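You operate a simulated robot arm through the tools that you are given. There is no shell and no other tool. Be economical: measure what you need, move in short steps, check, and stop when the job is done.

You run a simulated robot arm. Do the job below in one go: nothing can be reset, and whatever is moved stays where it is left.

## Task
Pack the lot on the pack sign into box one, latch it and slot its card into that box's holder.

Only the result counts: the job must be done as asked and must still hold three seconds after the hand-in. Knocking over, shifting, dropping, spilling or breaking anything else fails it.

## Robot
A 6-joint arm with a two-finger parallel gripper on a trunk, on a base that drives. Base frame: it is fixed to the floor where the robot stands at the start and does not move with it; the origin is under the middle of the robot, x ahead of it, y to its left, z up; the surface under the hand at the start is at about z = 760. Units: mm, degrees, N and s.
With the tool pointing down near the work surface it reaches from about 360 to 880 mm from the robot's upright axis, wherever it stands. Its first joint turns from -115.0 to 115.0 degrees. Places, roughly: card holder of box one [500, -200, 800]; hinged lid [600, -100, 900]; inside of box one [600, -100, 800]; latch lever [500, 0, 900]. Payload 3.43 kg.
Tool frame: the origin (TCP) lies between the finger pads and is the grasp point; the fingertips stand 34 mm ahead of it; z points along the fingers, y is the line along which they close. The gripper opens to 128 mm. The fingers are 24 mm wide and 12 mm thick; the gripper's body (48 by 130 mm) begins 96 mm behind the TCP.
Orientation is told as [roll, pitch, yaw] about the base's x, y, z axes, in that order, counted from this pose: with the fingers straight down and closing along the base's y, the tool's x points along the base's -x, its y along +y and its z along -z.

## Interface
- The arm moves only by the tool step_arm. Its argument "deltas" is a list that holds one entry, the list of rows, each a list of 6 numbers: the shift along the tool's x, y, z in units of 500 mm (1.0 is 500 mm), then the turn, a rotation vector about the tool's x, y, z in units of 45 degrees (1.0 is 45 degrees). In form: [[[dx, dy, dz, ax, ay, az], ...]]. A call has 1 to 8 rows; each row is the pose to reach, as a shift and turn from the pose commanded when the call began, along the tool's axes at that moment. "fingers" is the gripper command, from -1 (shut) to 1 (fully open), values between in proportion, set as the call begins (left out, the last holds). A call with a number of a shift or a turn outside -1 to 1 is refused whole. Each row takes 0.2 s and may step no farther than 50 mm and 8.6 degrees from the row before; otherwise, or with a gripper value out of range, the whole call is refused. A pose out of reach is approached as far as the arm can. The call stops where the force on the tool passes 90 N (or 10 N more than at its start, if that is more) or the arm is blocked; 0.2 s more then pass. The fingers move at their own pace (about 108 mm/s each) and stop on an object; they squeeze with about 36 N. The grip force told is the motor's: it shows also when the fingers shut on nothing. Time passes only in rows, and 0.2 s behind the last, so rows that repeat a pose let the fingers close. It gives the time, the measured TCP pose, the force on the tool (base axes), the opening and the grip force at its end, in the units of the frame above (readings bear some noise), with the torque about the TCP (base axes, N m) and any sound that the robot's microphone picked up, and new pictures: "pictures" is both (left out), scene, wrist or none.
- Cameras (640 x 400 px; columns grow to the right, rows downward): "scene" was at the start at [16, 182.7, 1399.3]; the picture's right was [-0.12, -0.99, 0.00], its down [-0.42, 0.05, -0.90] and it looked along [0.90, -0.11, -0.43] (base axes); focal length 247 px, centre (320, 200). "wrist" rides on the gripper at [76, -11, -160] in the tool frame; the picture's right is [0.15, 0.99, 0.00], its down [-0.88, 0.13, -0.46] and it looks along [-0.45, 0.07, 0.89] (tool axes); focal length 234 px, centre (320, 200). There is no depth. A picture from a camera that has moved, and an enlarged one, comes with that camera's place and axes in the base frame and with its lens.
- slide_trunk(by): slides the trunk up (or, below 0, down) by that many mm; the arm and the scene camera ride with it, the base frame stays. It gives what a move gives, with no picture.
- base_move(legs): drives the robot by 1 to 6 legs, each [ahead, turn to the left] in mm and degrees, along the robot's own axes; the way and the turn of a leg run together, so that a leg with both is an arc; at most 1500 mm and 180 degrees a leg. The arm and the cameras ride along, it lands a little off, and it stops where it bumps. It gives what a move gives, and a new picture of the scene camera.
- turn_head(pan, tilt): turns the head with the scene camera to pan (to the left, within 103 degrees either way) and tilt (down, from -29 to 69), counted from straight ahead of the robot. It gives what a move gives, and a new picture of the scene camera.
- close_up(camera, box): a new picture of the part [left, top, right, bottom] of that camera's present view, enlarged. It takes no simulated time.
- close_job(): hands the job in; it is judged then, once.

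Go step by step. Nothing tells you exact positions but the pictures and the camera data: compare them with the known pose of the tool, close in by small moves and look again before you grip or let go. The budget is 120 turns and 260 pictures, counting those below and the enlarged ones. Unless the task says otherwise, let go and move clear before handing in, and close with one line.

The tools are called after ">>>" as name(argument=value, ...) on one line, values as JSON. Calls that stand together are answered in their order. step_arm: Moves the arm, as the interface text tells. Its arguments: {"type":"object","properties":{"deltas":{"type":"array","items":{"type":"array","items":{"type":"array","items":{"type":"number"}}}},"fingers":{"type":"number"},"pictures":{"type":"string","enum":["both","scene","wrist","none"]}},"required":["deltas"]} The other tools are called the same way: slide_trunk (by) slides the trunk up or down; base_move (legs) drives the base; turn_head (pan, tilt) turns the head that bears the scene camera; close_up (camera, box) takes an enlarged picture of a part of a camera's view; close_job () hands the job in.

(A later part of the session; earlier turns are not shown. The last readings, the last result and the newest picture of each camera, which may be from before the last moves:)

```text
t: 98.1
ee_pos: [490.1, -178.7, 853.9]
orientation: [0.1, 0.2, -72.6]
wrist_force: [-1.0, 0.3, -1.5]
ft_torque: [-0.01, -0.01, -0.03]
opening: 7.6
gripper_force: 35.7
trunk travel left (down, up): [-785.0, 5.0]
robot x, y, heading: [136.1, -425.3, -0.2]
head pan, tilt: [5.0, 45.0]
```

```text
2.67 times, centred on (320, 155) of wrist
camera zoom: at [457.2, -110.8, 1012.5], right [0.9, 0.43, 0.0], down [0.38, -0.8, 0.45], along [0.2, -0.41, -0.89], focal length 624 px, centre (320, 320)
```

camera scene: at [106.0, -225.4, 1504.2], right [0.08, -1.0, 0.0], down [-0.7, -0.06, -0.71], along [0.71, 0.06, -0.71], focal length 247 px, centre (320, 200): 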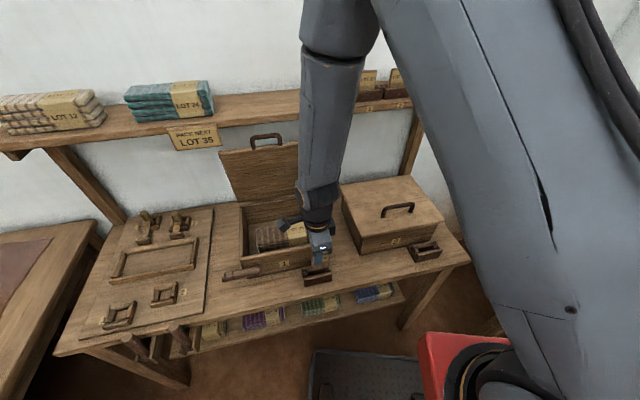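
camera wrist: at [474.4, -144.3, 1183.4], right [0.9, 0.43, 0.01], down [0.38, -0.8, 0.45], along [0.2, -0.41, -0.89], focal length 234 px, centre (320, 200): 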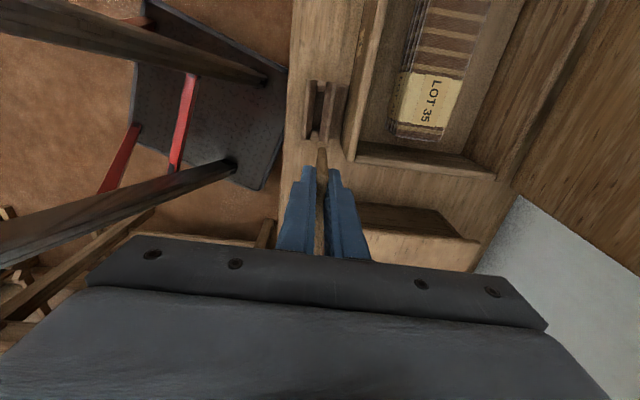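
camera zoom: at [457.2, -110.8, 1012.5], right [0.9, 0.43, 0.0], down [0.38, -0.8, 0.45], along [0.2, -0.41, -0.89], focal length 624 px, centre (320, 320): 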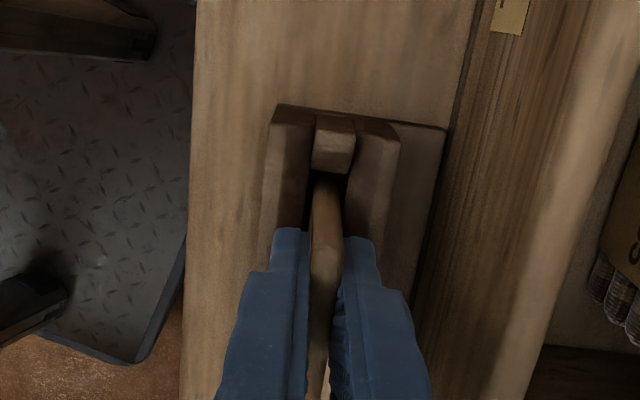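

The card is in the slot without force. I lower it until it bottoms.

>>> step_arm(deltas=[[[0, 0, 0.01, 0, 0, 0], [0, 0, 0.02, 0, 0, 0], [0, 0, 0.03, 0, 0, 0], [0, 0, 0.036, 0, 0, 0]]], pictures="none")

>>> close_up(camera="scene", box=[280, 230, 360, 294])

```text
t: 99.0
ee_pos: [490.1, -178.3, 841.0]
orientation: [0.5, 0.2, -72.7]
wrist_force: [-6.9, -2.8, 30.1]
ft_torque: [-0.11, 0.52, -0.01]
opening: 7.8
gripper_force: 35.8
trunk travel left (down, up): [-785.0, 5.0]
robot x, y, heading: [133.2, -424.6, -0.3]
head pan, tilt: [5.0, 45.0]
stopped in row 4: the force on the tool passed its limit at 98 N (the readings are from after the stop); the commanded pose is now the measured one
```

```text
6.25 times, centred on (320, 262) of scene
camera zoom: at [104.5, -226.1, 1504.2], right [0.08, -1.0, 0.0], down [-0.7, -0.06, -0.71], along [0.71, 0.06, -0.71], focal length 1544 px, centre (320, -188)
```

zoom: 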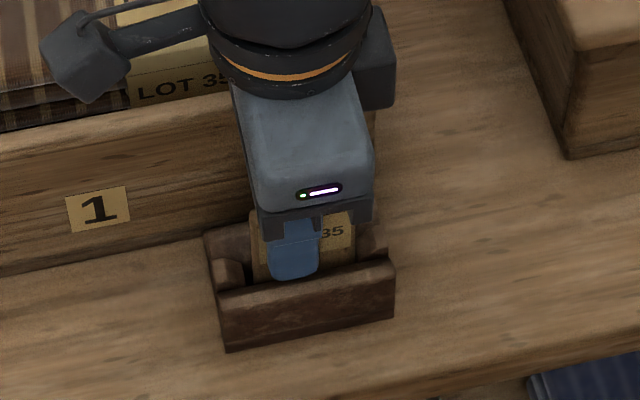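

>>> step_arm(deltas=[[[0, 0, -0.006, 0, 0, 0], [0, 0, -0.006, 0, 0, 0], [0, 0, -0.006, 0, 0, 0], [0, 0, -0.05, 0, 0, 0], [0, 0, -0.12, 0, 0, 0], [0, 0, -0.2, 0, 0, 0]]], fingers=-0.6, pictures="none")

>>> close_up(camera="scene", box=[280, 220, 360, 284])

>>> close_up(camera="wrist", box=[240, 60, 400, 260])

```text
t: 100.4
ee_pos: [491.9, -177.3, 940.7]
orientation: [0.4, 0.2, -72.8]
wrist_force: [0.5, 0.1, -0.5]
ft_torque: [-0.01, 0.02, -0.02]
opening: 25.7
gripper_force: 0.1
trunk travel left (down, up): [-785.0, 5.0]
robot x, y, heading: [136.3, -425.6, -0.0]
head pan, tilt: [5.0, 45.0]
```

```text
6.25 times, centred on (320, 252) of scene
camera zoom: at [106.2, -225.0, 1504.1], right [0.08, -1.0, 0.0], down [-0.7, -0.06, -0.71], along [0.7, 0.06, -0.71], focal length 1544 px, centre (320, -125)
```

zoom: 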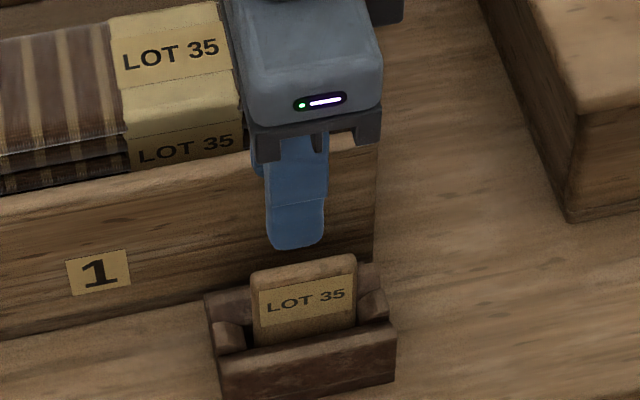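

```text
2.00 times, centred on (320, 160) of wrist
camera zoom: at [458.2, -110.0, 1099.8], right [0.9, 0.43, 0.01], down [0.38, -0.8, 0.45], along [0.2, -0.41, -0.89], focal length 468 px, centre (320, 280)
```

zoom: 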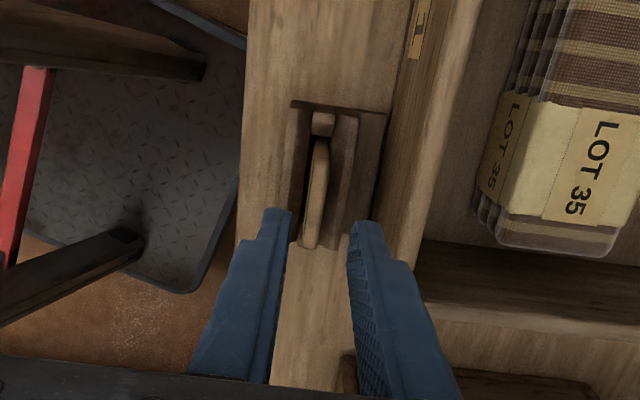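

The card is seated. Now I raise the arm, back the base away, and set up for closing the lid with a horizontal tool.

>>> step_arm(deltas=[[[0, 0, -0.09, 0, 0, 0], [0, 0, -0.18, 0, 0, 0], [0, 0, -0.27, 0, 0, 0], [0, 0, -0.36, 0, 0, 0], [0, 0, -0.45, 0, 0, 0], [0, 0, -0.54, 0, 0, 0], [0, 0, -0.63, 0, 0, 0], [0, 0, -0.72, 0, 0, 0]]], pictures="none")

>>> step_arm(deltas=[[[0, 0, -0.09, 0, 0, 0], [0, 0, -0.18, 0, 0, 0], [0, 0, -0.22, 0, 0, 0]]], pictures="none")

>>> base_move(legs=[[-366, 0]])

```text
t: 102.2
ee_pos: [488.0, -179.3, 1301.5]
orientation: [0.4, 0.2, -72.7]
wrist_force: [1.5, 0.0, -0.1]
ft_torque: [-0.05, 0.04, -0.01]
opening: 25.8
gripper_force: 0.1
trunk travel left (down, up): [-785.0, 5.0]
robot x, y, heading: [136.0, -425.0, -0.5]
head pan, tilt: [5.0, 45.0]
```

```text
t: 103.0
ee_pos: [488.2, -181.6, 1411.2]
orientation: [0.4, 0.2, -72.6]
wrist_force: [0.4, 0.8, -0.5]
ft_torque: [0.02, -0.01, -0.03]
opening: 25.5
gripper_force: 0.0
trunk travel left (down, up): [-785.0, 5.0]
robot x, y, heading: [139.6, -427.7, -0.5]
head pan, tilt: [5.0, 45.0]
```

```text
t: 105.3
ee_pos: [120.2, -179.5, 1411.1]
orientation: [0.4, 0.2, -72.8]
wrist_force: [0.5, -0.6, 0.9]
ft_torque: [0.01, -0.01, 0.0]
opening: 25.8
gripper_force: 0.1
trunk travel left (down, up): [-785.0, 5.0]
robot x, y, heading: [-232.6, -424.7, -0.3]
head pan, tilt: [5.0, 45.0]
camera scene: at [-261.5, -223.1, 1504.2], right [0.08, -1.0, 0.0], down [-0.7, -0.06, -0.71], along [0.7, 0.06, -0.71], focal length 247 px, centre (320, 200)
```

scene: 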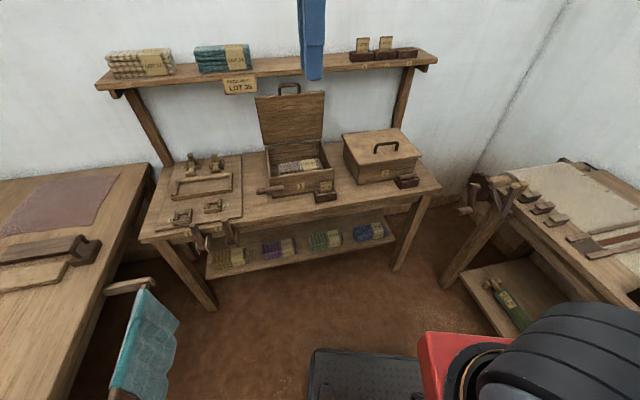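

>>> slide_trunk(by=-400)

>>> slide_trunk(by=-115)

>>> turn_head(pan=20, tilt=12)

```text
t: 109.2
ee_pos: [121.4, -179.1, 1011.2]
orientation: [0.4, 0.2, -72.8]
wrist_force: [0.2, -1.6, -0.4]
ft_torque: [-0.01, -0.01, -0.02]
opening: 25.8
gripper_force: 0.0
trunk travel left (down, up): [-385.0, 405.0]
robot x, y, heading: [-230.2, -422.4, -0.5]
head pan, tilt: [5.0, 45.0]
```

```text
t: 110.6
ee_pos: [137.7, -177.9, 894.4]
orientation: [0.4, 0.2, -72.8]
wrist_force: [0.0, -0.1, -0.8]
ft_torque: [0.0, -0.07, -0.02]
opening: 25.6
gripper_force: 0.1
trunk travel left (down, up): [-270.0, 520.0]
robot x, y, heading: [-228.1, -423.0, -0.5]
head pan, tilt: [5.0, 45.0]
```

```text
t: 111.6
ee_pos: [138.2, -178.5, 895.3]
orientation: [0.4, 0.2, -72.8]
wrist_force: [-0.9, -0.3, 0.2]
ft_torque: [-0.02, 0.03, 0.01]
opening: 25.6
gripper_force: 0.2
trunk travel left (down, up): [-270.0, 520.0]
robot x, y, heading: [-229.6, -425.3, -0.5]
head pan, tilt: [20.0, 12.0]
camera scene: at [-111.6, -199.3, 1040.8], right [0.34, -0.94, 0.0], down [-0.2, -0.07, -0.98], along [0.92, 0.33, -0.21], focal length 247 px, centre (320, 200)
```

scene: 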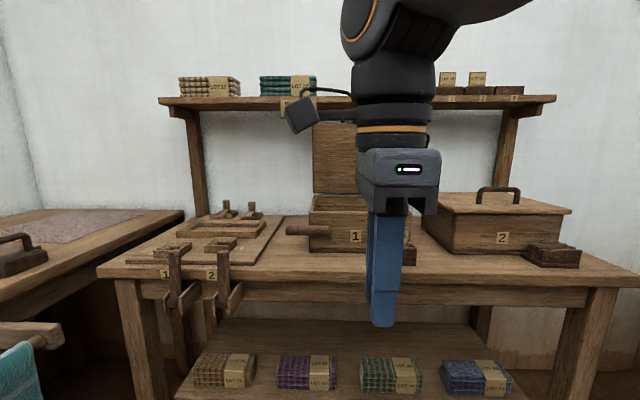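

>>> step_arm(deltas=[[[-0.015, 0.07, -0.057, 0, 0, 0], [-0.03, 0.14, -0.113, 0, 0, 0], [-0.045, 0.21, -0.17, 0, 0, 0], [-0.06, 0.28, -0.226, 0, 0, 0], [-0.075, 0.35, -0.283, 0, 0, 0], [-0.09, 0.42, -0.34, 0, 0, 0], [-0.105, 0.49, -0.396, 0, 0, 0], [-0.12, 0.57, -0.45, 0, 0, 0]]], pictures="none")

>>> step_arm(deltas=[[[0, 0, 0, -0.182, 0, 0], [0, 0, 0, -0.364, 0, 0], [0, 0, 0, -0.546, 0, 0], [0, 0, 0, -0.728, 0, 0], [0, 0, 0, -0.91, 0, 0], [0, 0, 0, -1.0, 0, 0]]], pictures="none")

>>> step_arm(deltas=[[[0, 0, 0, -0.182, 0, 0], [0, 0, 0, -0.364, 0, 0], [0, 0, 0, -0.546, 0, 0], [0, 0, 0, -0.728, 0, 0], [0, 0, 0, -0.91, 0, 0], [0, 0, 0, -0.99, 0, 0]]], fingers=-0.45)

```text
t: 113.4
ee_pos: [411.4, -161.5, 1094.1]
orientation: [0.7, 0.2, -72.8]
wrist_force: [0.2, 0.0, -0.3]
ft_torque: [-0.01, 0.0, -0.01]
opening: 25.6
gripper_force: 0.0
out of reach, approached as far as the arm can: row 8
trunk travel left (down, up): [-270.0, 520.0]
robot x, y, heading: [-231.1, -426.7, -0.1]
head pan, tilt: [20.0, 12.0]
```

```text
t: 114.8
ee_pos: [411.9, -160.4, 1093.2]
orientation: [45.5, 0.2, -72.7]
wrist_force: [0.6, -0.8, -0.4]
ft_torque: [0.02, 0.0, 0.0]
opening: 25.5
gripper_force: 0.1
trunk travel left (down, up): [-270.0, 520.0]
robot x, y, heading: [-228.6, -424.3, -0.3]
head pan, tilt: [20.0, 12.0]
```

```text
t: 116.2
ee_pos: [416.3, -158.1, 1093.9]
orientation: [78.1, 0.2, -72.8]
wrist_force: [0.0, 0.3, 0.0]
ft_torque: [-0.03, 0.04, -0.01]
opening: 35.6
gripper_force: 0.0
out of reach, approached as far as the arm can: row 4, 5, 6
trunk travel left (down, up): [-270.0, 520.0]
robot x, y, heading: [-230.9, -424.2, -0.4]
head pan, tilt: [20.0, 12.0]
camera scene: at [-111.6, -199.3, 1040.9], right [0.34, -0.94, 0.0], down [-0.2, -0.07, -0.98], along [0.92, 0.33, -0.21], focal length 247 px, centre (320, 200)
camera wrist: at [242.2, -132.6, 1115.1], right [0.15, 0.2, 0.97], down [-0.14, -0.97, 0.22], along [0.98, -0.17, -0.12], focal length 234 px, centre (320, 200)
```

scene: 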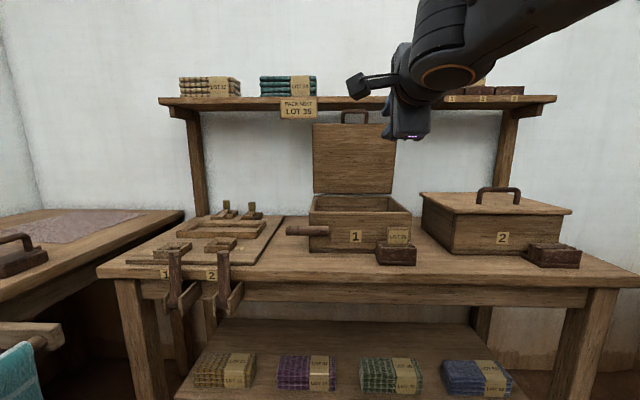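
wrist: 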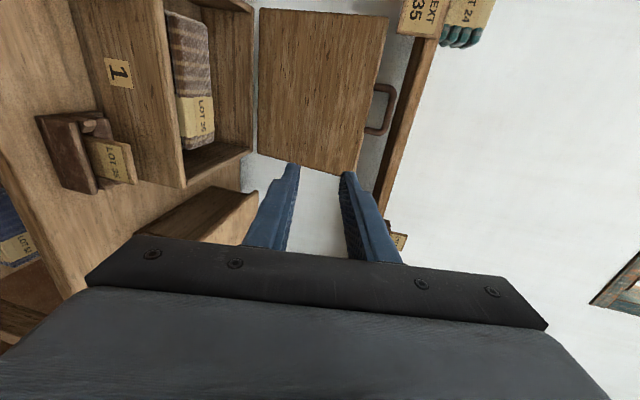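

The card and bundle look right. I move in towards the lid handle (bar near v-direction 665, z 1147) and finish levelling the tool.

>>> step_arm(deltas=[[[0.02, 0.038, 0.077, 0, 0, 0], [0.04, 0.076, 0.154, -0.13, 0, 0], [0.06, 0.114, 0.231, -0.267, 0, 0], [0.08, 0.152, 0.308, -0.267, 0, 0], [0.095, 0.19, 0.385, -0.267, 0, 0]]], fingers=-0.55)

>>> close_up(camera="wrist", box=[220, 40, 460, 240])

>>> close_up(camera="scene", box=[280, 80, 460, 220])

```text
t: 117.4
ee_pos: [613.4, -49.3, 1188.9]
orientation: [88.0, -0.2, -72.6]
wrist_force: [-0.9, 0.0, 1.1]
ft_torque: [-0.04, 0.12, 0.01]
opening: 28.8
gripper_force: 0.0
out of reach, approached as far as the arm can: row 2, 3, 4, 5
trunk travel left (down, up): [-270.0, 520.0]
robot x, y, heading: [-230.1, -423.9, -0.6]
head pan, tilt: [20.0, 12.0]
camera scene: at [-112.0, -199.4, 1040.9], right [0.34, -0.94, 0.0], down [-0.2, -0.07, -0.98], along [0.92, 0.33, -0.21], focal length 247 px, centre (320, 200)
camera wrist: at [439.4, -23.8, 1182.9], right [-0.01, 0.15, 0.99], down [-0.17, -0.97, 0.15], along [0.99, -0.16, 0.04], focal length 234 px, centre (320, 200)
```

scene: 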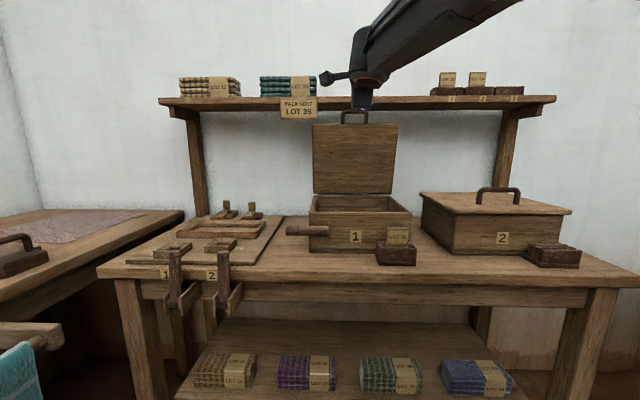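
wrist: 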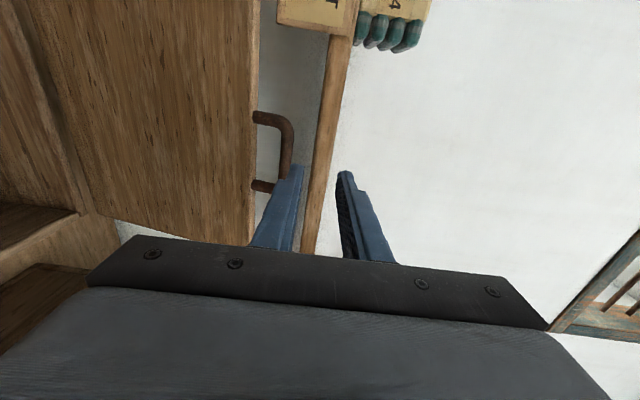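

```text
2.00 times, centred on (340, 140) of wrist
camera zoom: at [439.4, -23.8, 1182.9], right [-0.01, 0.15, 0.99], down [-0.17, -0.97, 0.15], along [0.99, -0.16, 0.04], focal length 468 px, centre (280, 320)
```

zoom: 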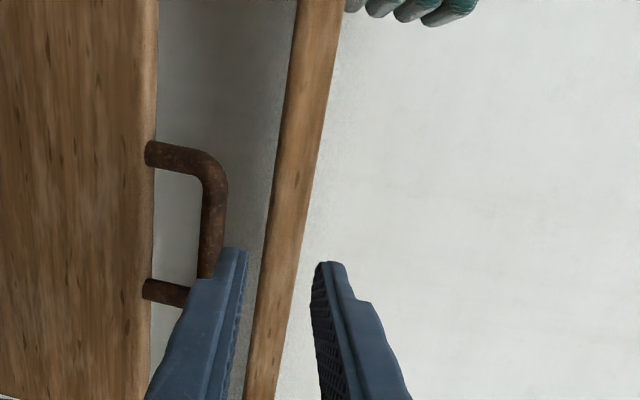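

```text
2.86 times, centred on (370, 150) of scene
camera zoom: at [-112.0, -199.4, 1040.9], right [0.34, -0.94, 0.0], down [-0.2, -0.07, -0.98], along [0.92, 0.33, -0.21], focal length 706 px, centre (177, 343)
```

zoom: 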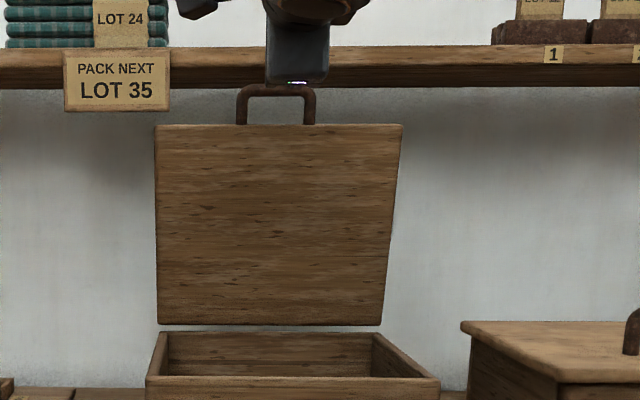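

>>> step_arm(deltas=[[[0, -0.04, 0, -0.02, 0, 0], [0, -0.079, 0, -0.044, 0, 0], [0, -0.079, 0.03, -0.044, 0, 0]]], pictures="none")

>>> close_up(camera="wrist", box=[220, 40, 460, 240])

>>> close_up(camera="scene", box=[280, 80, 460, 220])

```text
t: 118.2
ee_pos: [645.8, -36.9, 1195.3]
orientation: [89.9, -0.2, -72.8]
wrist_force: [-0.7, -0.5, 0.6]
ft_torque: [0.01, 0.03, -0.01]
opening: 28.7
gripper_force: 0.1
out of reach, approached as far as the arm can: row 1, 2, 3
trunk travel left (down, up): [-270.0, 520.0]
robot x, y, heading: [-233.3, -425.5, -0.5]
head pan, tilt: [20.0, 12.0]
```

```text
2.00 times, centred on (340, 140) of wrist
camera zoom: at [471.9, -11.8, 1184.1], right [-0.04, 0.14, 0.99], down [-0.17, -0.98, 0.13], along [0.98, -0.17, 0.07], focal length 468 px, centre (280, 320)
```

zoom: 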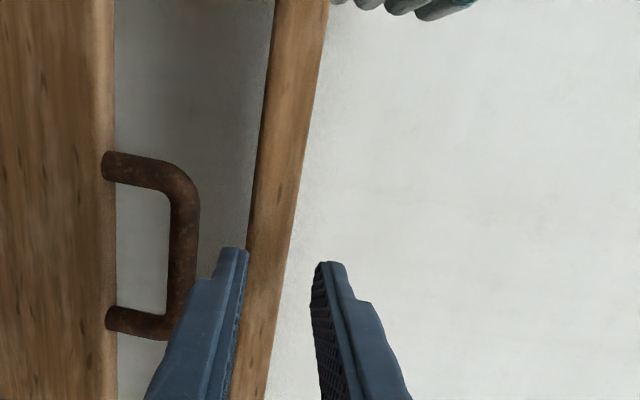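

```text
2.86 times, centred on (370, 150) of scene
camera zoom: at [-111.7, -199.3, 1040.9], right [0.34, -0.94, 0.0], down [-0.2, -0.07, -0.98], along [0.92, 0.33, -0.21], focal length 706 px, centre (177, 343)
```

zoom: 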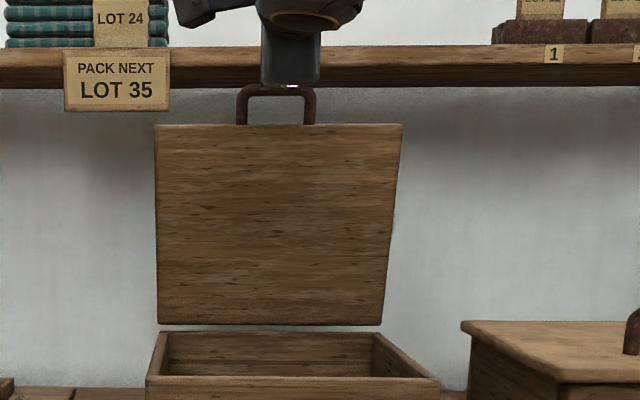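

The arm can't get lower in this configuration; the earlier base spot (-310, 0) worked. I retract and drive back to that spot.

>>> step_arm(deltas=[[[0, 0, -0.08, 0, 0, 0], [0, 0, -0.16, 0, 0, 0], [0, 0, -0.24, 0, 0, 0]]], pictures="none")

>>> base_move(legs=[[0, -60], [-480, 0], [0, 60]])

```text
t: 119.0
ee_pos: [537.2, -72.0, 1227.8]
orientation: [89.8, -0.3, -72.6]
wrist_force: [0.8, 0.5, -1.0]
ft_torque: [0.01, -0.08, -0.04]
opening: 28.8
gripper_force: 0.0
out of reach, approached as far as the arm can: row 1, 2, 3
trunk travel left (down, up): [-270.0, 520.0]
robot x, y, heading: [-229.0, -425.6, -0.2]
head pan, tilt: [20.0, 12.0]
```

```text
t: 126.2
ee_pos: [413.0, -38.3, 1235.5]
orientation: [90.3, -0.1, -97.7]
wrist_force: [0.1, 1.7, -0.6]
ft_torque: [-0.02, -0.03, -0.11]
opening: 28.8
gripper_force: 0.1
trunk travel left (down, up): [-270.0, 520.0]
robot x, y, heading: [-433.1, -37.7, -33.1]
head pan, tilt: [20.0, 12.0]
stopped in leg 3: the robot was blocked; the commanded pose is now the measured one
camera scene: at [-208.6, 89.5, 1040.5], right [-0.23, -0.97, 0.0], down [-0.2, 0.05, -0.98], along [0.95, -0.22, -0.21], focal length 247 px, centre (320, 200)
```

scene: 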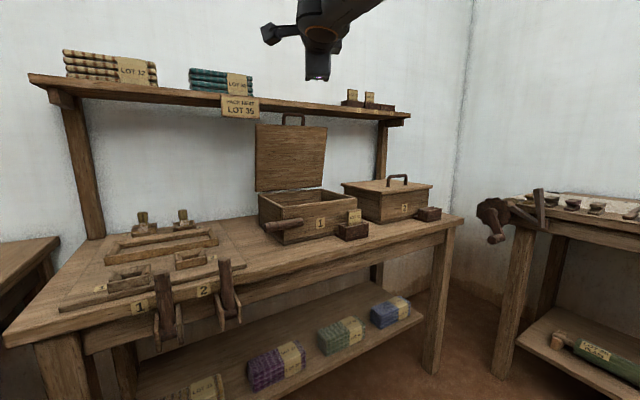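

The turn was blocked by something. I look left and down before moving on.

>>> turn_head(pan=75, tilt=55)

>>> turn_head(pan=103, tilt=40)

```text
t: 127.5
ee_pos: [411.6, -42.1, 1237.6]
orientation: [90.4, 0.0, -97.9]
wrist_force: [-0.7, 0.2, 0.5]
ft_torque: [0.01, -0.03, 0.0]
opening: 28.6
gripper_force: 0.1
trunk travel left (down, up): [-270.0, 520.0]
robot x, y, heading: [-436.5, -38.9, -33.3]
head pan, tilt: [75.0, 55.0]
camera scene: at [-246.6, 157.0, 975.8], right [0.66, -0.75, 0.0], down [-0.61, -0.54, -0.57], along [0.43, 0.38, -0.82], focal length 247 px, centre (320, 200)
```

scene: 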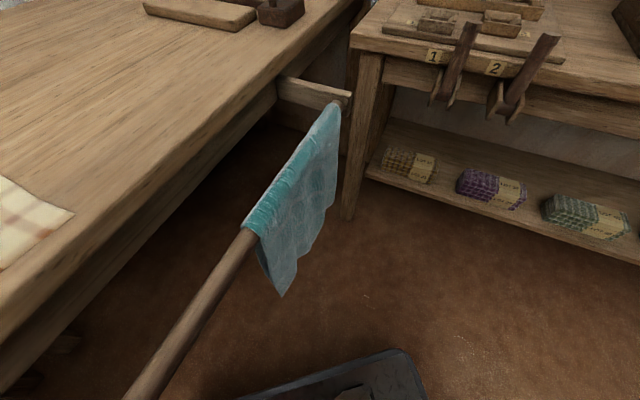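

```text
t: 128.4
ee_pos: [410.5, -42.4, 1238.5]
orientation: [90.4, 0.0, -97.9]
wrist_force: [-0.2, 0.2, 0.2]
ft_torque: [0.01, -0.02, -0.01]
opening: 29.0
gripper_force: 0.1
trunk travel left (down, up): [-270.0, 520.0]
robot x, y, heading: [-433.6, -37.6, -33.4]
head pan, tilt: [103.0, 40.0]
camera scene: at [-270.9, 188.8, 996.4], right [0.94, -0.35, 0.0], down [-0.22, -0.6, -0.77], along [0.27, 0.72, -0.64], focal length 247 px, centre (320, 200)
```

scene: 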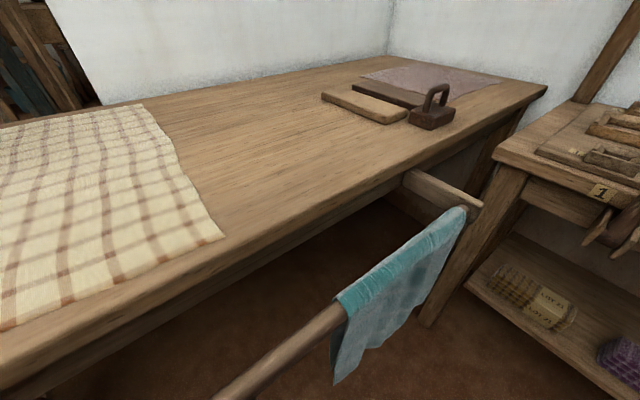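

I was stopped by the fixed towel rail along the left table; nothing looks disturbed. I'll manoeuvre with more clearance, ending parallel to the rail.

>>> base_move(legs=[[0, -25], [170, 0], [0, 75]])

>>> turn_head(pan=10, tilt=20)

```text
t: 134.4
ee_pos: [199.2, 465.8, 1237.2]
orientation: [90.4, -0.1, -47.5]
wrist_force: [1.1, 0.2, 0.3]
ft_torque: [0.0, -0.02, -0.01]
opening: 28.6
gripper_force: 0.0
trunk travel left (down, up): [-270.0, 520.0]
robot x, y, heading: [-342.8, -177.6, 17.3]
head pan, tilt: [103.0, 40.0]
camera scene: at [-415.0, 88.0, 996.4], right [0.86, 0.5, 0.0], down [0.32, -0.56, -0.77], along [-0.38, 0.66, -0.64], focal length 247 px, centre (320, 200)
```

scene: 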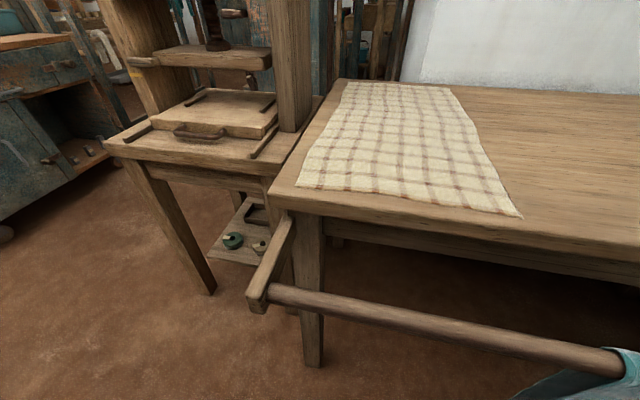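

```text
t: 136.1
ee_pos: [198.8, 466.8, 1235.9]
orientation: [90.4, 0.1, -47.5]
wrist_force: [1.0, 0.1, 0.3]
ft_torque: [0.01, 0.0, -0.02]
opening: 28.6
gripper_force: 0.2
trunk travel left (down, up): [-270.0, 520.0]
robot x, y, heading: [-344.7, -179.8, 17.1]
head pan, tilt: [10.0, 20.0]
camera scene: at [-289.5, 57.0, 1027.8], right [0.46, -0.89, 0.0], down [-0.3, -0.16, -0.94], along [0.84, 0.43, -0.34], focal length 247 px, centre (320, 200)
```

scene: 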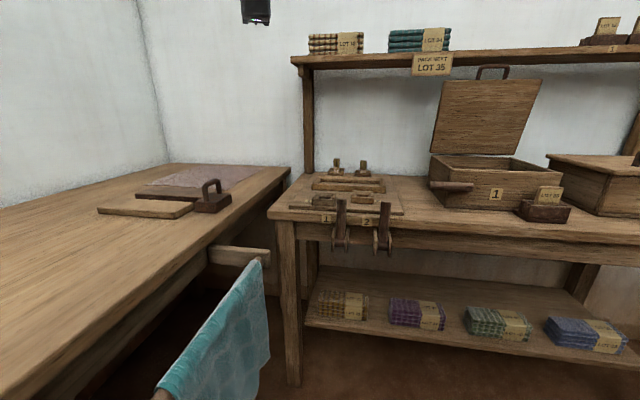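

>>> base_move(legs=[[0, 28], [220, 0], [0, -28], [-70, 0]])

```text
t: 141.1
ee_pos: [290.3, 600.8, 1237.6]
orientation: [90.3, 0.0, -47.8]
wrist_force: [0.8, -0.9, 0.2]
ft_torque: [0.01, -0.03, 0.03]
opening: 28.8
gripper_force: 0.1
trunk travel left (down, up): [-270.0, 520.0]
robot x, y, heading: [-254.5, -44.2, 16.7]
head pan, tilt: [10.0, 20.0]
camera scene: at [-199.1, 192.3, 1027.8], right [0.45, -0.89, 0.0], down [-0.31, -0.15, -0.94], along [0.84, 0.42, -0.34], focal length 247 px, centre (320, 200)
```

scene: 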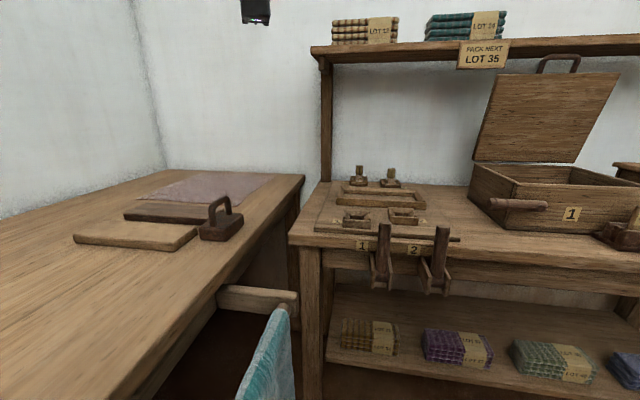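

Now I swing the arm over to the lid handle in two steps.

>>> step_arm(deltas=[[[-0.089, -0.007, -0.024, 0, -0.035, 0], [-0.178, -0.014, -0.048, 0, -0.07, 0], [-0.268, -0.022, -0.072, 0, -0.105, 0], [-0.357, -0.03, -0.097, 0, -0.14, 0], [-0.446, -0.037, -0.121, 0, -0.175, 0], [-0.535, -0.045, -0.145, 0, -0.21, 0], [-0.625, -0.052, -0.17, 0, -0.245, 0], [-0.714, -0.06, -0.194, 0, -0.28, 0]]], pictures="scene")

```text
t: 142.9
ee_pos: [459.6, 270.1, 1206.2]
orientation: [90.6, 0.2, -60.3]
wrist_force: [-0.6, 0.2, 0.5]
ft_torque: [0.0, 0.01, -0.03]
opening: 29.0
gripper_force: 0.2
out of reach, approached as far as the arm can: row 4
trunk travel left (down, up): [-270.0, 520.0]
robot x, y, heading: [-254.7, -45.5, 16.8]
head pan, tilt: [10.0, 20.0]
camera scene: at [-199.2, 192.3, 1027.8], right [0.45, -0.89, 0.0], down [-0.31, -0.15, -0.94], along [0.84, 0.42, -0.34], focal length 247 px, centre (320, 200)
```

scene: 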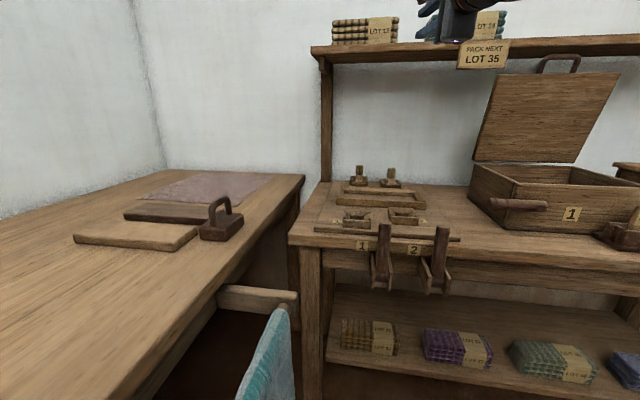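

>>> step_arm(deltas=[[[-0.087, -0.014, -0.009, 0, -0.035, 0], [-0.175, -0.028, -0.018, 0, -0.07, 0], [-0.262, -0.042, -0.028, 0, -0.105, 0], [-0.35, -0.057, -0.037, 0, -0.14, 0], [-0.437, -0.071, -0.046, 0, -0.175, 0], [-0.524, -0.086, -0.055, 0, -0.21, 0], [-0.612, -0.1, -0.064, 0, -0.245, 0], [-0.699, -0.114, -0.074, 0, -0.278, 0]]])

>>> close_up(camera="wrist", box=[220, 40, 460, 240])

>>> turn_head(pan=-35, tilt=12)

```text
t: 144.7
ee_pos: [601.1, -51.6, 1148.7]
orientation: [90.5, 0.1, -72.8]
wrist_force: [-0.2, -0.7, 0.3]
ft_torque: [0.0, 0.05, -0.03]
opening: 29.0
gripper_force: 0.1
trunk travel left (down, up): [-270.0, 520.0]
robot x, y, heading: [-258.0, -45.0, 16.7]
head pan, tilt: [10.0, 20.0]
camera scene: at [-199.3, 192.3, 1027.8], right [0.45, -0.89, 0.0], down [-0.31, -0.15, -0.94], along [0.84, 0.42, -0.34], focal length 247 px, centre (320, 200)
camera wrist: at [426.5, -26.0, 1136.1], right [-0.05, 0.14, 0.99], down [-0.18, -0.98, 0.12], along [0.98, -0.17, 0.07], focal length 234 px, centre (320, 200)
```

scene: 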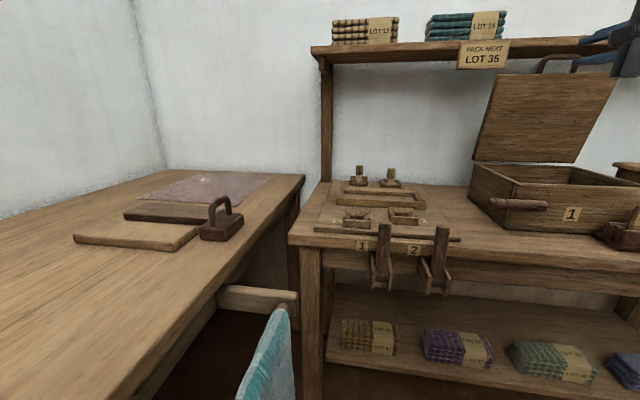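
wrist: 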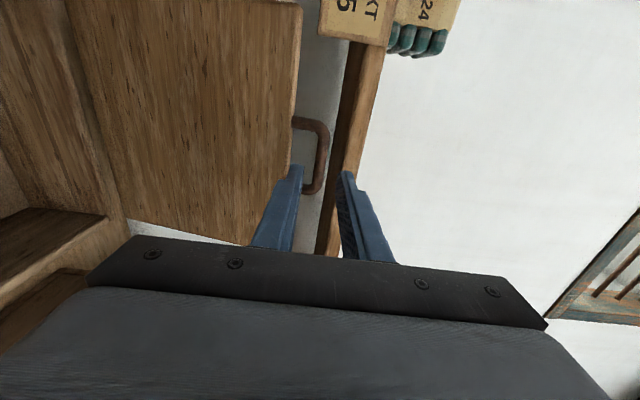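

```text
2.00 times, centred on (340, 140) of wrist
camera zoom: at [426.5, -26.0, 1136.1], right [-0.05, 0.14, 0.99], down [-0.18, -0.98, 0.12], along [0.98, -0.17, 0.07], focal length 468 px, centre (280, 320)
```

zoom: 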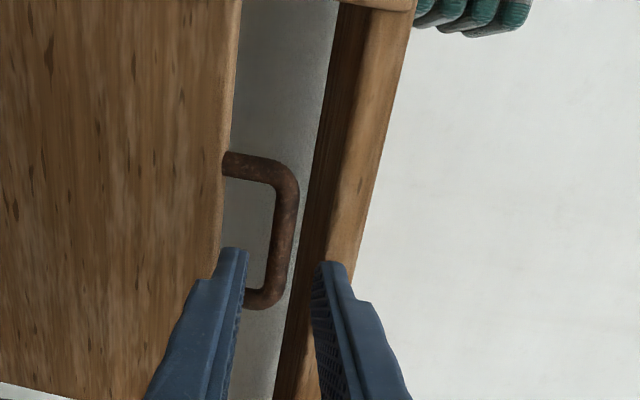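

```text
t: 145.9
ee_pos: [600.8, -50.7, 1148.3]
orientation: [90.4, 0.2, -72.8]
wrist_force: [0.1, 1.2, 0.7]
ft_torque: [0.0, -0.01, 0.0]
opening: 28.6
gripper_force: 0.0
trunk travel left (down, up): [-270.0, 520.0]
robot x, y, heading: [-255.8, -42.5, 16.9]
head pan, tilt: [-35.0, 12.0]
camera scene: at [-193.6, 121.1, 1040.9], right [-0.31, -0.95, 0.0], down [-0.2, 0.06, -0.98], along [0.93, -0.3, -0.21], focal length 247 px, centre (320, 200)
```

scene: 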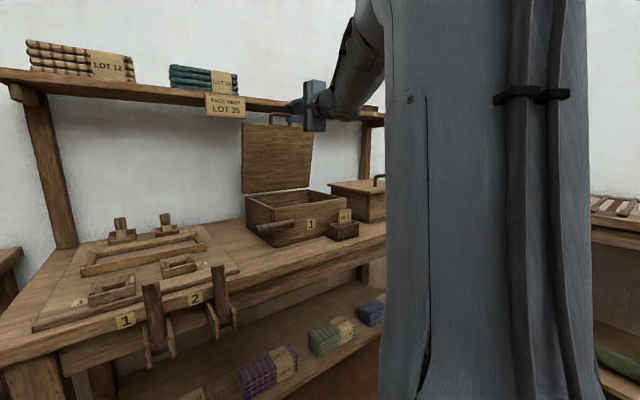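

>>> step_arm(deltas=[[[0.004, 0.003, 0.06, 0, 0, 0], [0.004, 0.003, 0.1, 0, 0, 0], [0.004, 0.003, 0.136, 0, 0, 0]]], pictures="none")

>>> close_up(camera="wrist", box=[220, 40, 460, 240])

>>> close_up(camera="scene", box=[230, 70, 400, 250])

```text
t: 146.7
ee_pos: [664.6, -28.7, 1149.7]
orientation: [90.4, 0.2, -72.8]
wrist_force: [-0.2, 0.2, 0.4]
ft_torque: [0.01, 0.06, 0.01]
opening: 28.7
gripper_force: 0.1
trunk travel left (down, up): [-270.0, 520.0]
robot x, y, heading: [-258.0, -44.3, 17.0]
head pan, tilt: [-35.0, 12.0]
```

```text
2.00 times, centred on (340, 140) of wrist
camera zoom: at [491.1, -4.6, 1137.9], right [-0.05, 0.13, 0.99], down [-0.18, -0.98, 0.12], along [0.98, -0.17, 0.07], focal length 468 px, centre (280, 320)
```

zoom: 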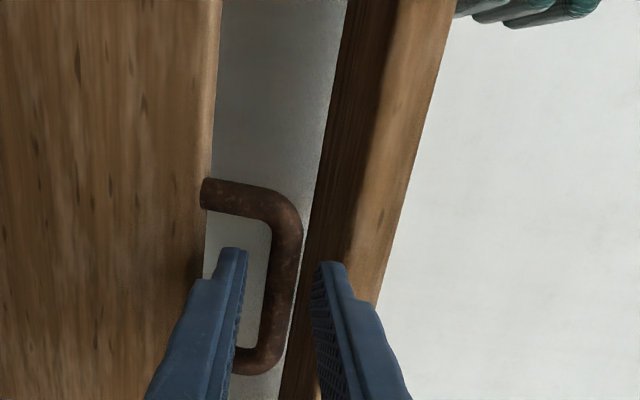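

```text
2.22 times, centred on (315, 160) of scene
camera zoom: at [-193.7, 121.0, 1040.9], right [-0.31, -0.95, 0.0], down [-0.2, 0.07, -0.98], along [0.93, -0.31, -0.21], focal length 549 px, centre (331, 289)
```

zoom: 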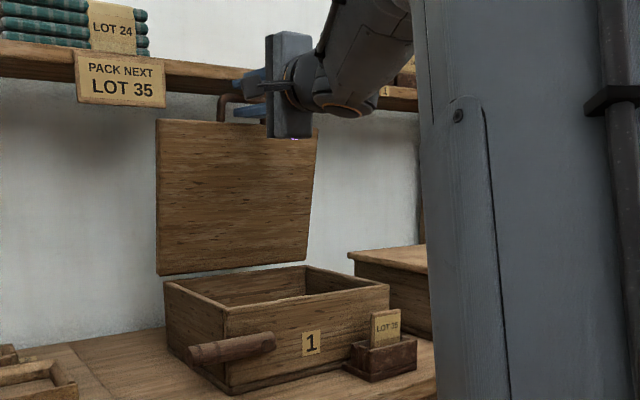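

>>> step_arm(deltas=[[[0, 0, 0, 0, 0, 0], [0, 0, 0, 0, 0, 0], [0, 0, 0, 0, 0, 0]]], fingers=-1, pictures="none")

>>> close_up(camera="wrist", box=[220, 40, 460, 240])

```text
t: 147.5
ee_pos: [664.7, -30.3, 1150.5]
orientation: [90.4, 0.3, -72.8]
wrist_force: [0.2, 0.5, -2.8]
ft_torque: [1.03, 0.4, -0.1]
opening: 12.7
gripper_force: 45.4
trunk travel left (down, up): [-270.0, 520.0]
robot x, y, heading: [-255.8, -45.9, 16.8]
head pan, tilt: [-35.0, 12.0]
```

```text
2.00 times, centred on (340, 140) of wrist
camera zoom: at [491.2, -4.6, 1137.5], right [-0.05, 0.13, 0.99], down [-0.18, -0.98, 0.12], along [0.98, -0.17, 0.07], focal length 468 px, centre (280, 320)
```

zoom: 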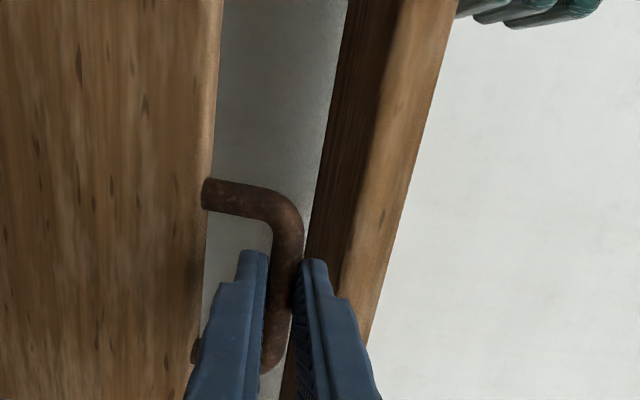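

The bar is gripped. I close the lid along the measured arc.

>>> step_arm(deltas=[[[0, -0.012, -0.038, 0, 0, 0], [0, -0.025, -0.075, 0, 0, 0], [0, -0.042, -0.114, 0, 0, 0], [0, -0.058, -0.148, 0, 0, 0], [0, -0.1, -0.215, 0, 0, 0], [0, -0.151, -0.276, 0, 0, 0]]], pictures="none")

>>> close_up(camera="scene", box=[230, 70, 400, 250])

```text
t: 148.9
ee_pos: [530.4, -72.3, 1082.6]
orientation: [91.1, 0.0, -73.1]
wrist_force: [-28.7, -26.8, 41.9]
ft_torque: [1.18, -0.96, -0.28]
opening: 12.9
gripper_force: 45.2
trunk travel left (down, up): [-270.0, 520.0]
robot x, y, heading: [-255.8, -46.2, 16.5]
head pan, tilt: [-35.0, 12.0]
```

```text
2.22 times, centred on (315, 160) of scene
camera zoom: at [-196.1, 119.6, 1041.5], right [-0.31, -0.95, 0.0], down [-0.19, 0.07, -0.98], along [0.93, -0.31, -0.21], focal length 549 px, centre (331, 289)
```

zoom: 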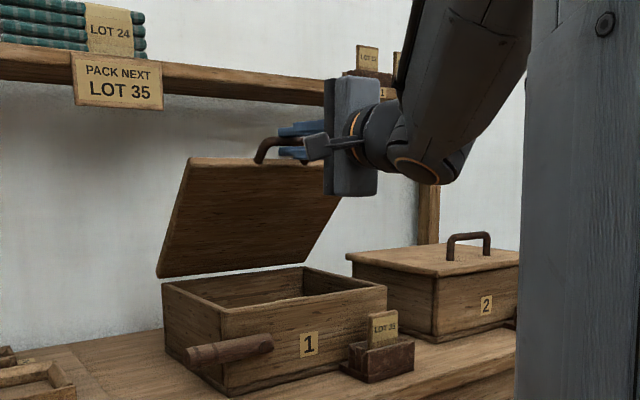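

>>> step_arm(deltas=[[[0, -0.04, -0.058, 0, 0, 0], [0, -0.112, -0.106, 0, 0, 0], [0, -0.19, -0.14, 0, 0, 0], [0, -0.271, -0.161, 0, 0, 0], [0, -0.33, -0.169, 0, 0, 0]]], pictures="none")

>>> close_up(camera="scene", box=[230, 90, 400, 270])

```text
t: 150.1
ee_pos: [452.6, -93.6, 907.4]
orientation: [90.2, 0.3, -72.8]
wrist_force: [-34.5, -19.2, -0.4]
ft_torque: [-0.23, -0.06, 0.05]
opening: 12.6
gripper_force: 45.7
trunk travel left (down, up): [-270.0, 520.0]
robot x, y, heading: [-259.3, -45.9, 16.8]
head pan, tilt: [-35.0, 12.0]
```

```text
2.22 times, centred on (315, 180) of scene
camera zoom: at [-194.8, 120.3, 1040.9], right [-0.31, -0.95, 0.0], down [-0.2, 0.07, -0.98], along [0.93, -0.3, -0.21], focal length 549 px, centre (331, 244)
```

zoom: 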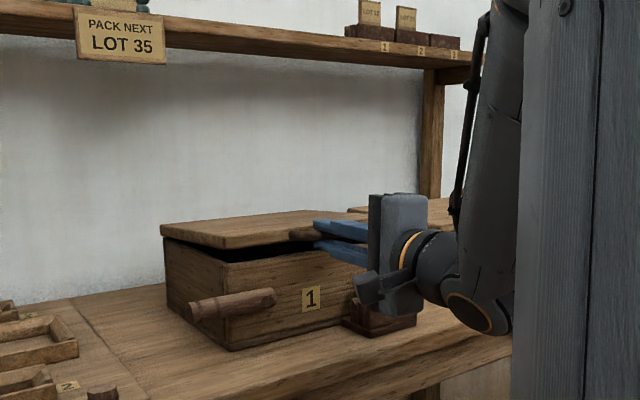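

>>> step_arm(deltas=[[[0, -0.02, -0.008, 0, 0, 0], [0, -0.036, -0.008, 0, 0, 0], [0, -0.046, -0.008, 0, 0, 0], [0, -0.05, -0.008, 0, 0, 0]]], pictures="none")

>>> close_up(camera="scene", box=[230, 90, 400, 270])

```text
t: 151.1
ee_pos: [451.5, -94.8, 885.0]
orientation: [90.6, 0.1, -72.7]
wrist_force: [16.8, 1.4, 11.2]
ft_torque: [-0.05, -0.22, 0.29]
opening: 12.9
gripper_force: 45.2
trunk travel left (down, up): [-270.0, 520.0]
robot x, y, heading: [-256.6, -43.8, 16.7]
head pan, tilt: [-35.0, 12.0]
```

```text
2.22 times, centred on (315, 180) of scene
camera zoom: at [-193.4, 121.0, 1040.9], right [-0.31, -0.95, 0.0], down [-0.2, 0.06, -0.98], along [0.93, -0.3, -0.21], focal length 549 px, centre (331, 244)
```

zoom: 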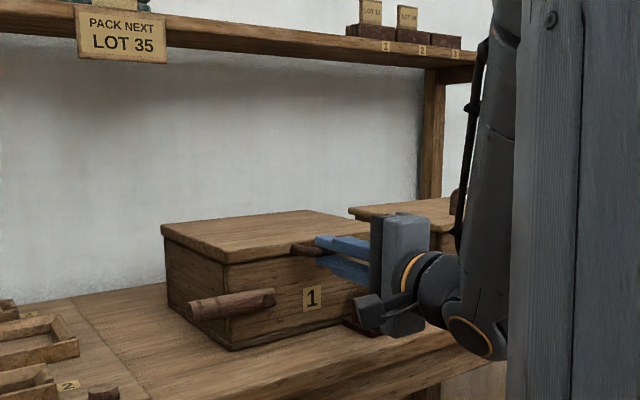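

Lid is closed. I release the handle, withdraw, and back up slightly for room to work the lever.

>>> step_arm(deltas=[[[0, 0, 0, 0, 0, 0], [0, 0, 0, 0, 0, 0], [0, 0, -0.05, 0, 0, 0], [0, 0, -0.1, 0, 0, 0]]], fingers=-0.5, pictures="none")

>>> base_move(legs=[[-80, 0]])

>>> close_up(camera="scene", box=[230, 120, 380, 270])

>>> close_up(camera="wrist", box=[100, 0, 420, 250])

```text
t: 152.1
ee_pos: [403.3, -109.9, 883.1]
orientation: [90.4, 0.2, -72.8]
wrist_force: [0.1, 0.0, 0.6]
ft_torque: [-0.04, 0.0, -0.03]
opening: 32.2
gripper_force: 0.1
trunk travel left (down, up): [-270.0, 520.0]
robot x, y, heading: [-254.7, -44.8, 16.8]
head pan, tilt: [-35.0, 12.0]
```

```text
t: 153.1
ee_pos: [326.6, -133.1, 884.0]
orientation: [90.3, 0.2, -72.9]
wrist_force: [0.2, -0.1, 0.1]
ft_torque: [0.03, 0.02, 0.02]
opening: 31.8
gripper_force: 0.1
trunk travel left (down, up): [-270.0, 520.0]
robot x, y, heading: [-332.6, -68.2, 16.7]
head pan, tilt: [-35.0, 12.0]
camera scene: at [-270.9, 97.9, 1040.9], right [-0.31, -0.95, 0.0], down [-0.2, 0.06, -0.98], along [0.93, -0.3, -0.21], focal length 247 px, centre (320, 200)
```

scene: 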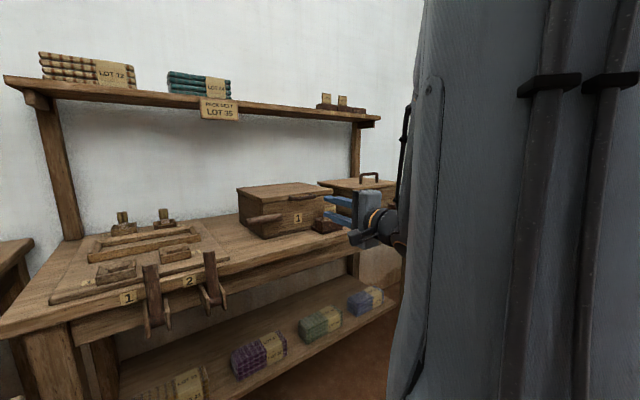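

```text
2.67 times, centred on (305, 195) of scene
camera zoom: at [-270.9, 97.9, 1040.9], right [-0.31, -0.95, 0.0], down [-0.2, 0.06, -0.98], along [0.93, -0.3, -0.21], focal length 659 px, centre (360, 213)
```

zoom: 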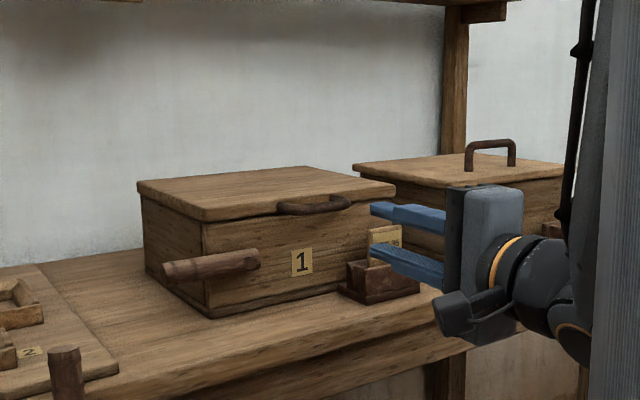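

```text
1.60 times, centred on (260, 125) of wrist
camera zoom: at [151.2, -108.6, 870.5], right [-0.05, 0.13, 0.99], down [-0.18, -0.98, 0.12], along [0.98, -0.17, 0.07], focal length 375 px, centre (416, 320)
```

zoom: 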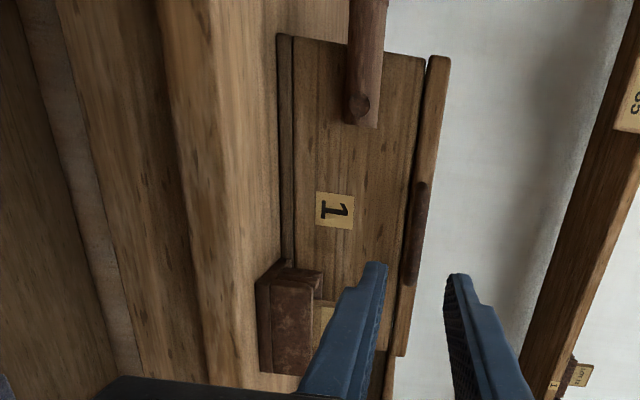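

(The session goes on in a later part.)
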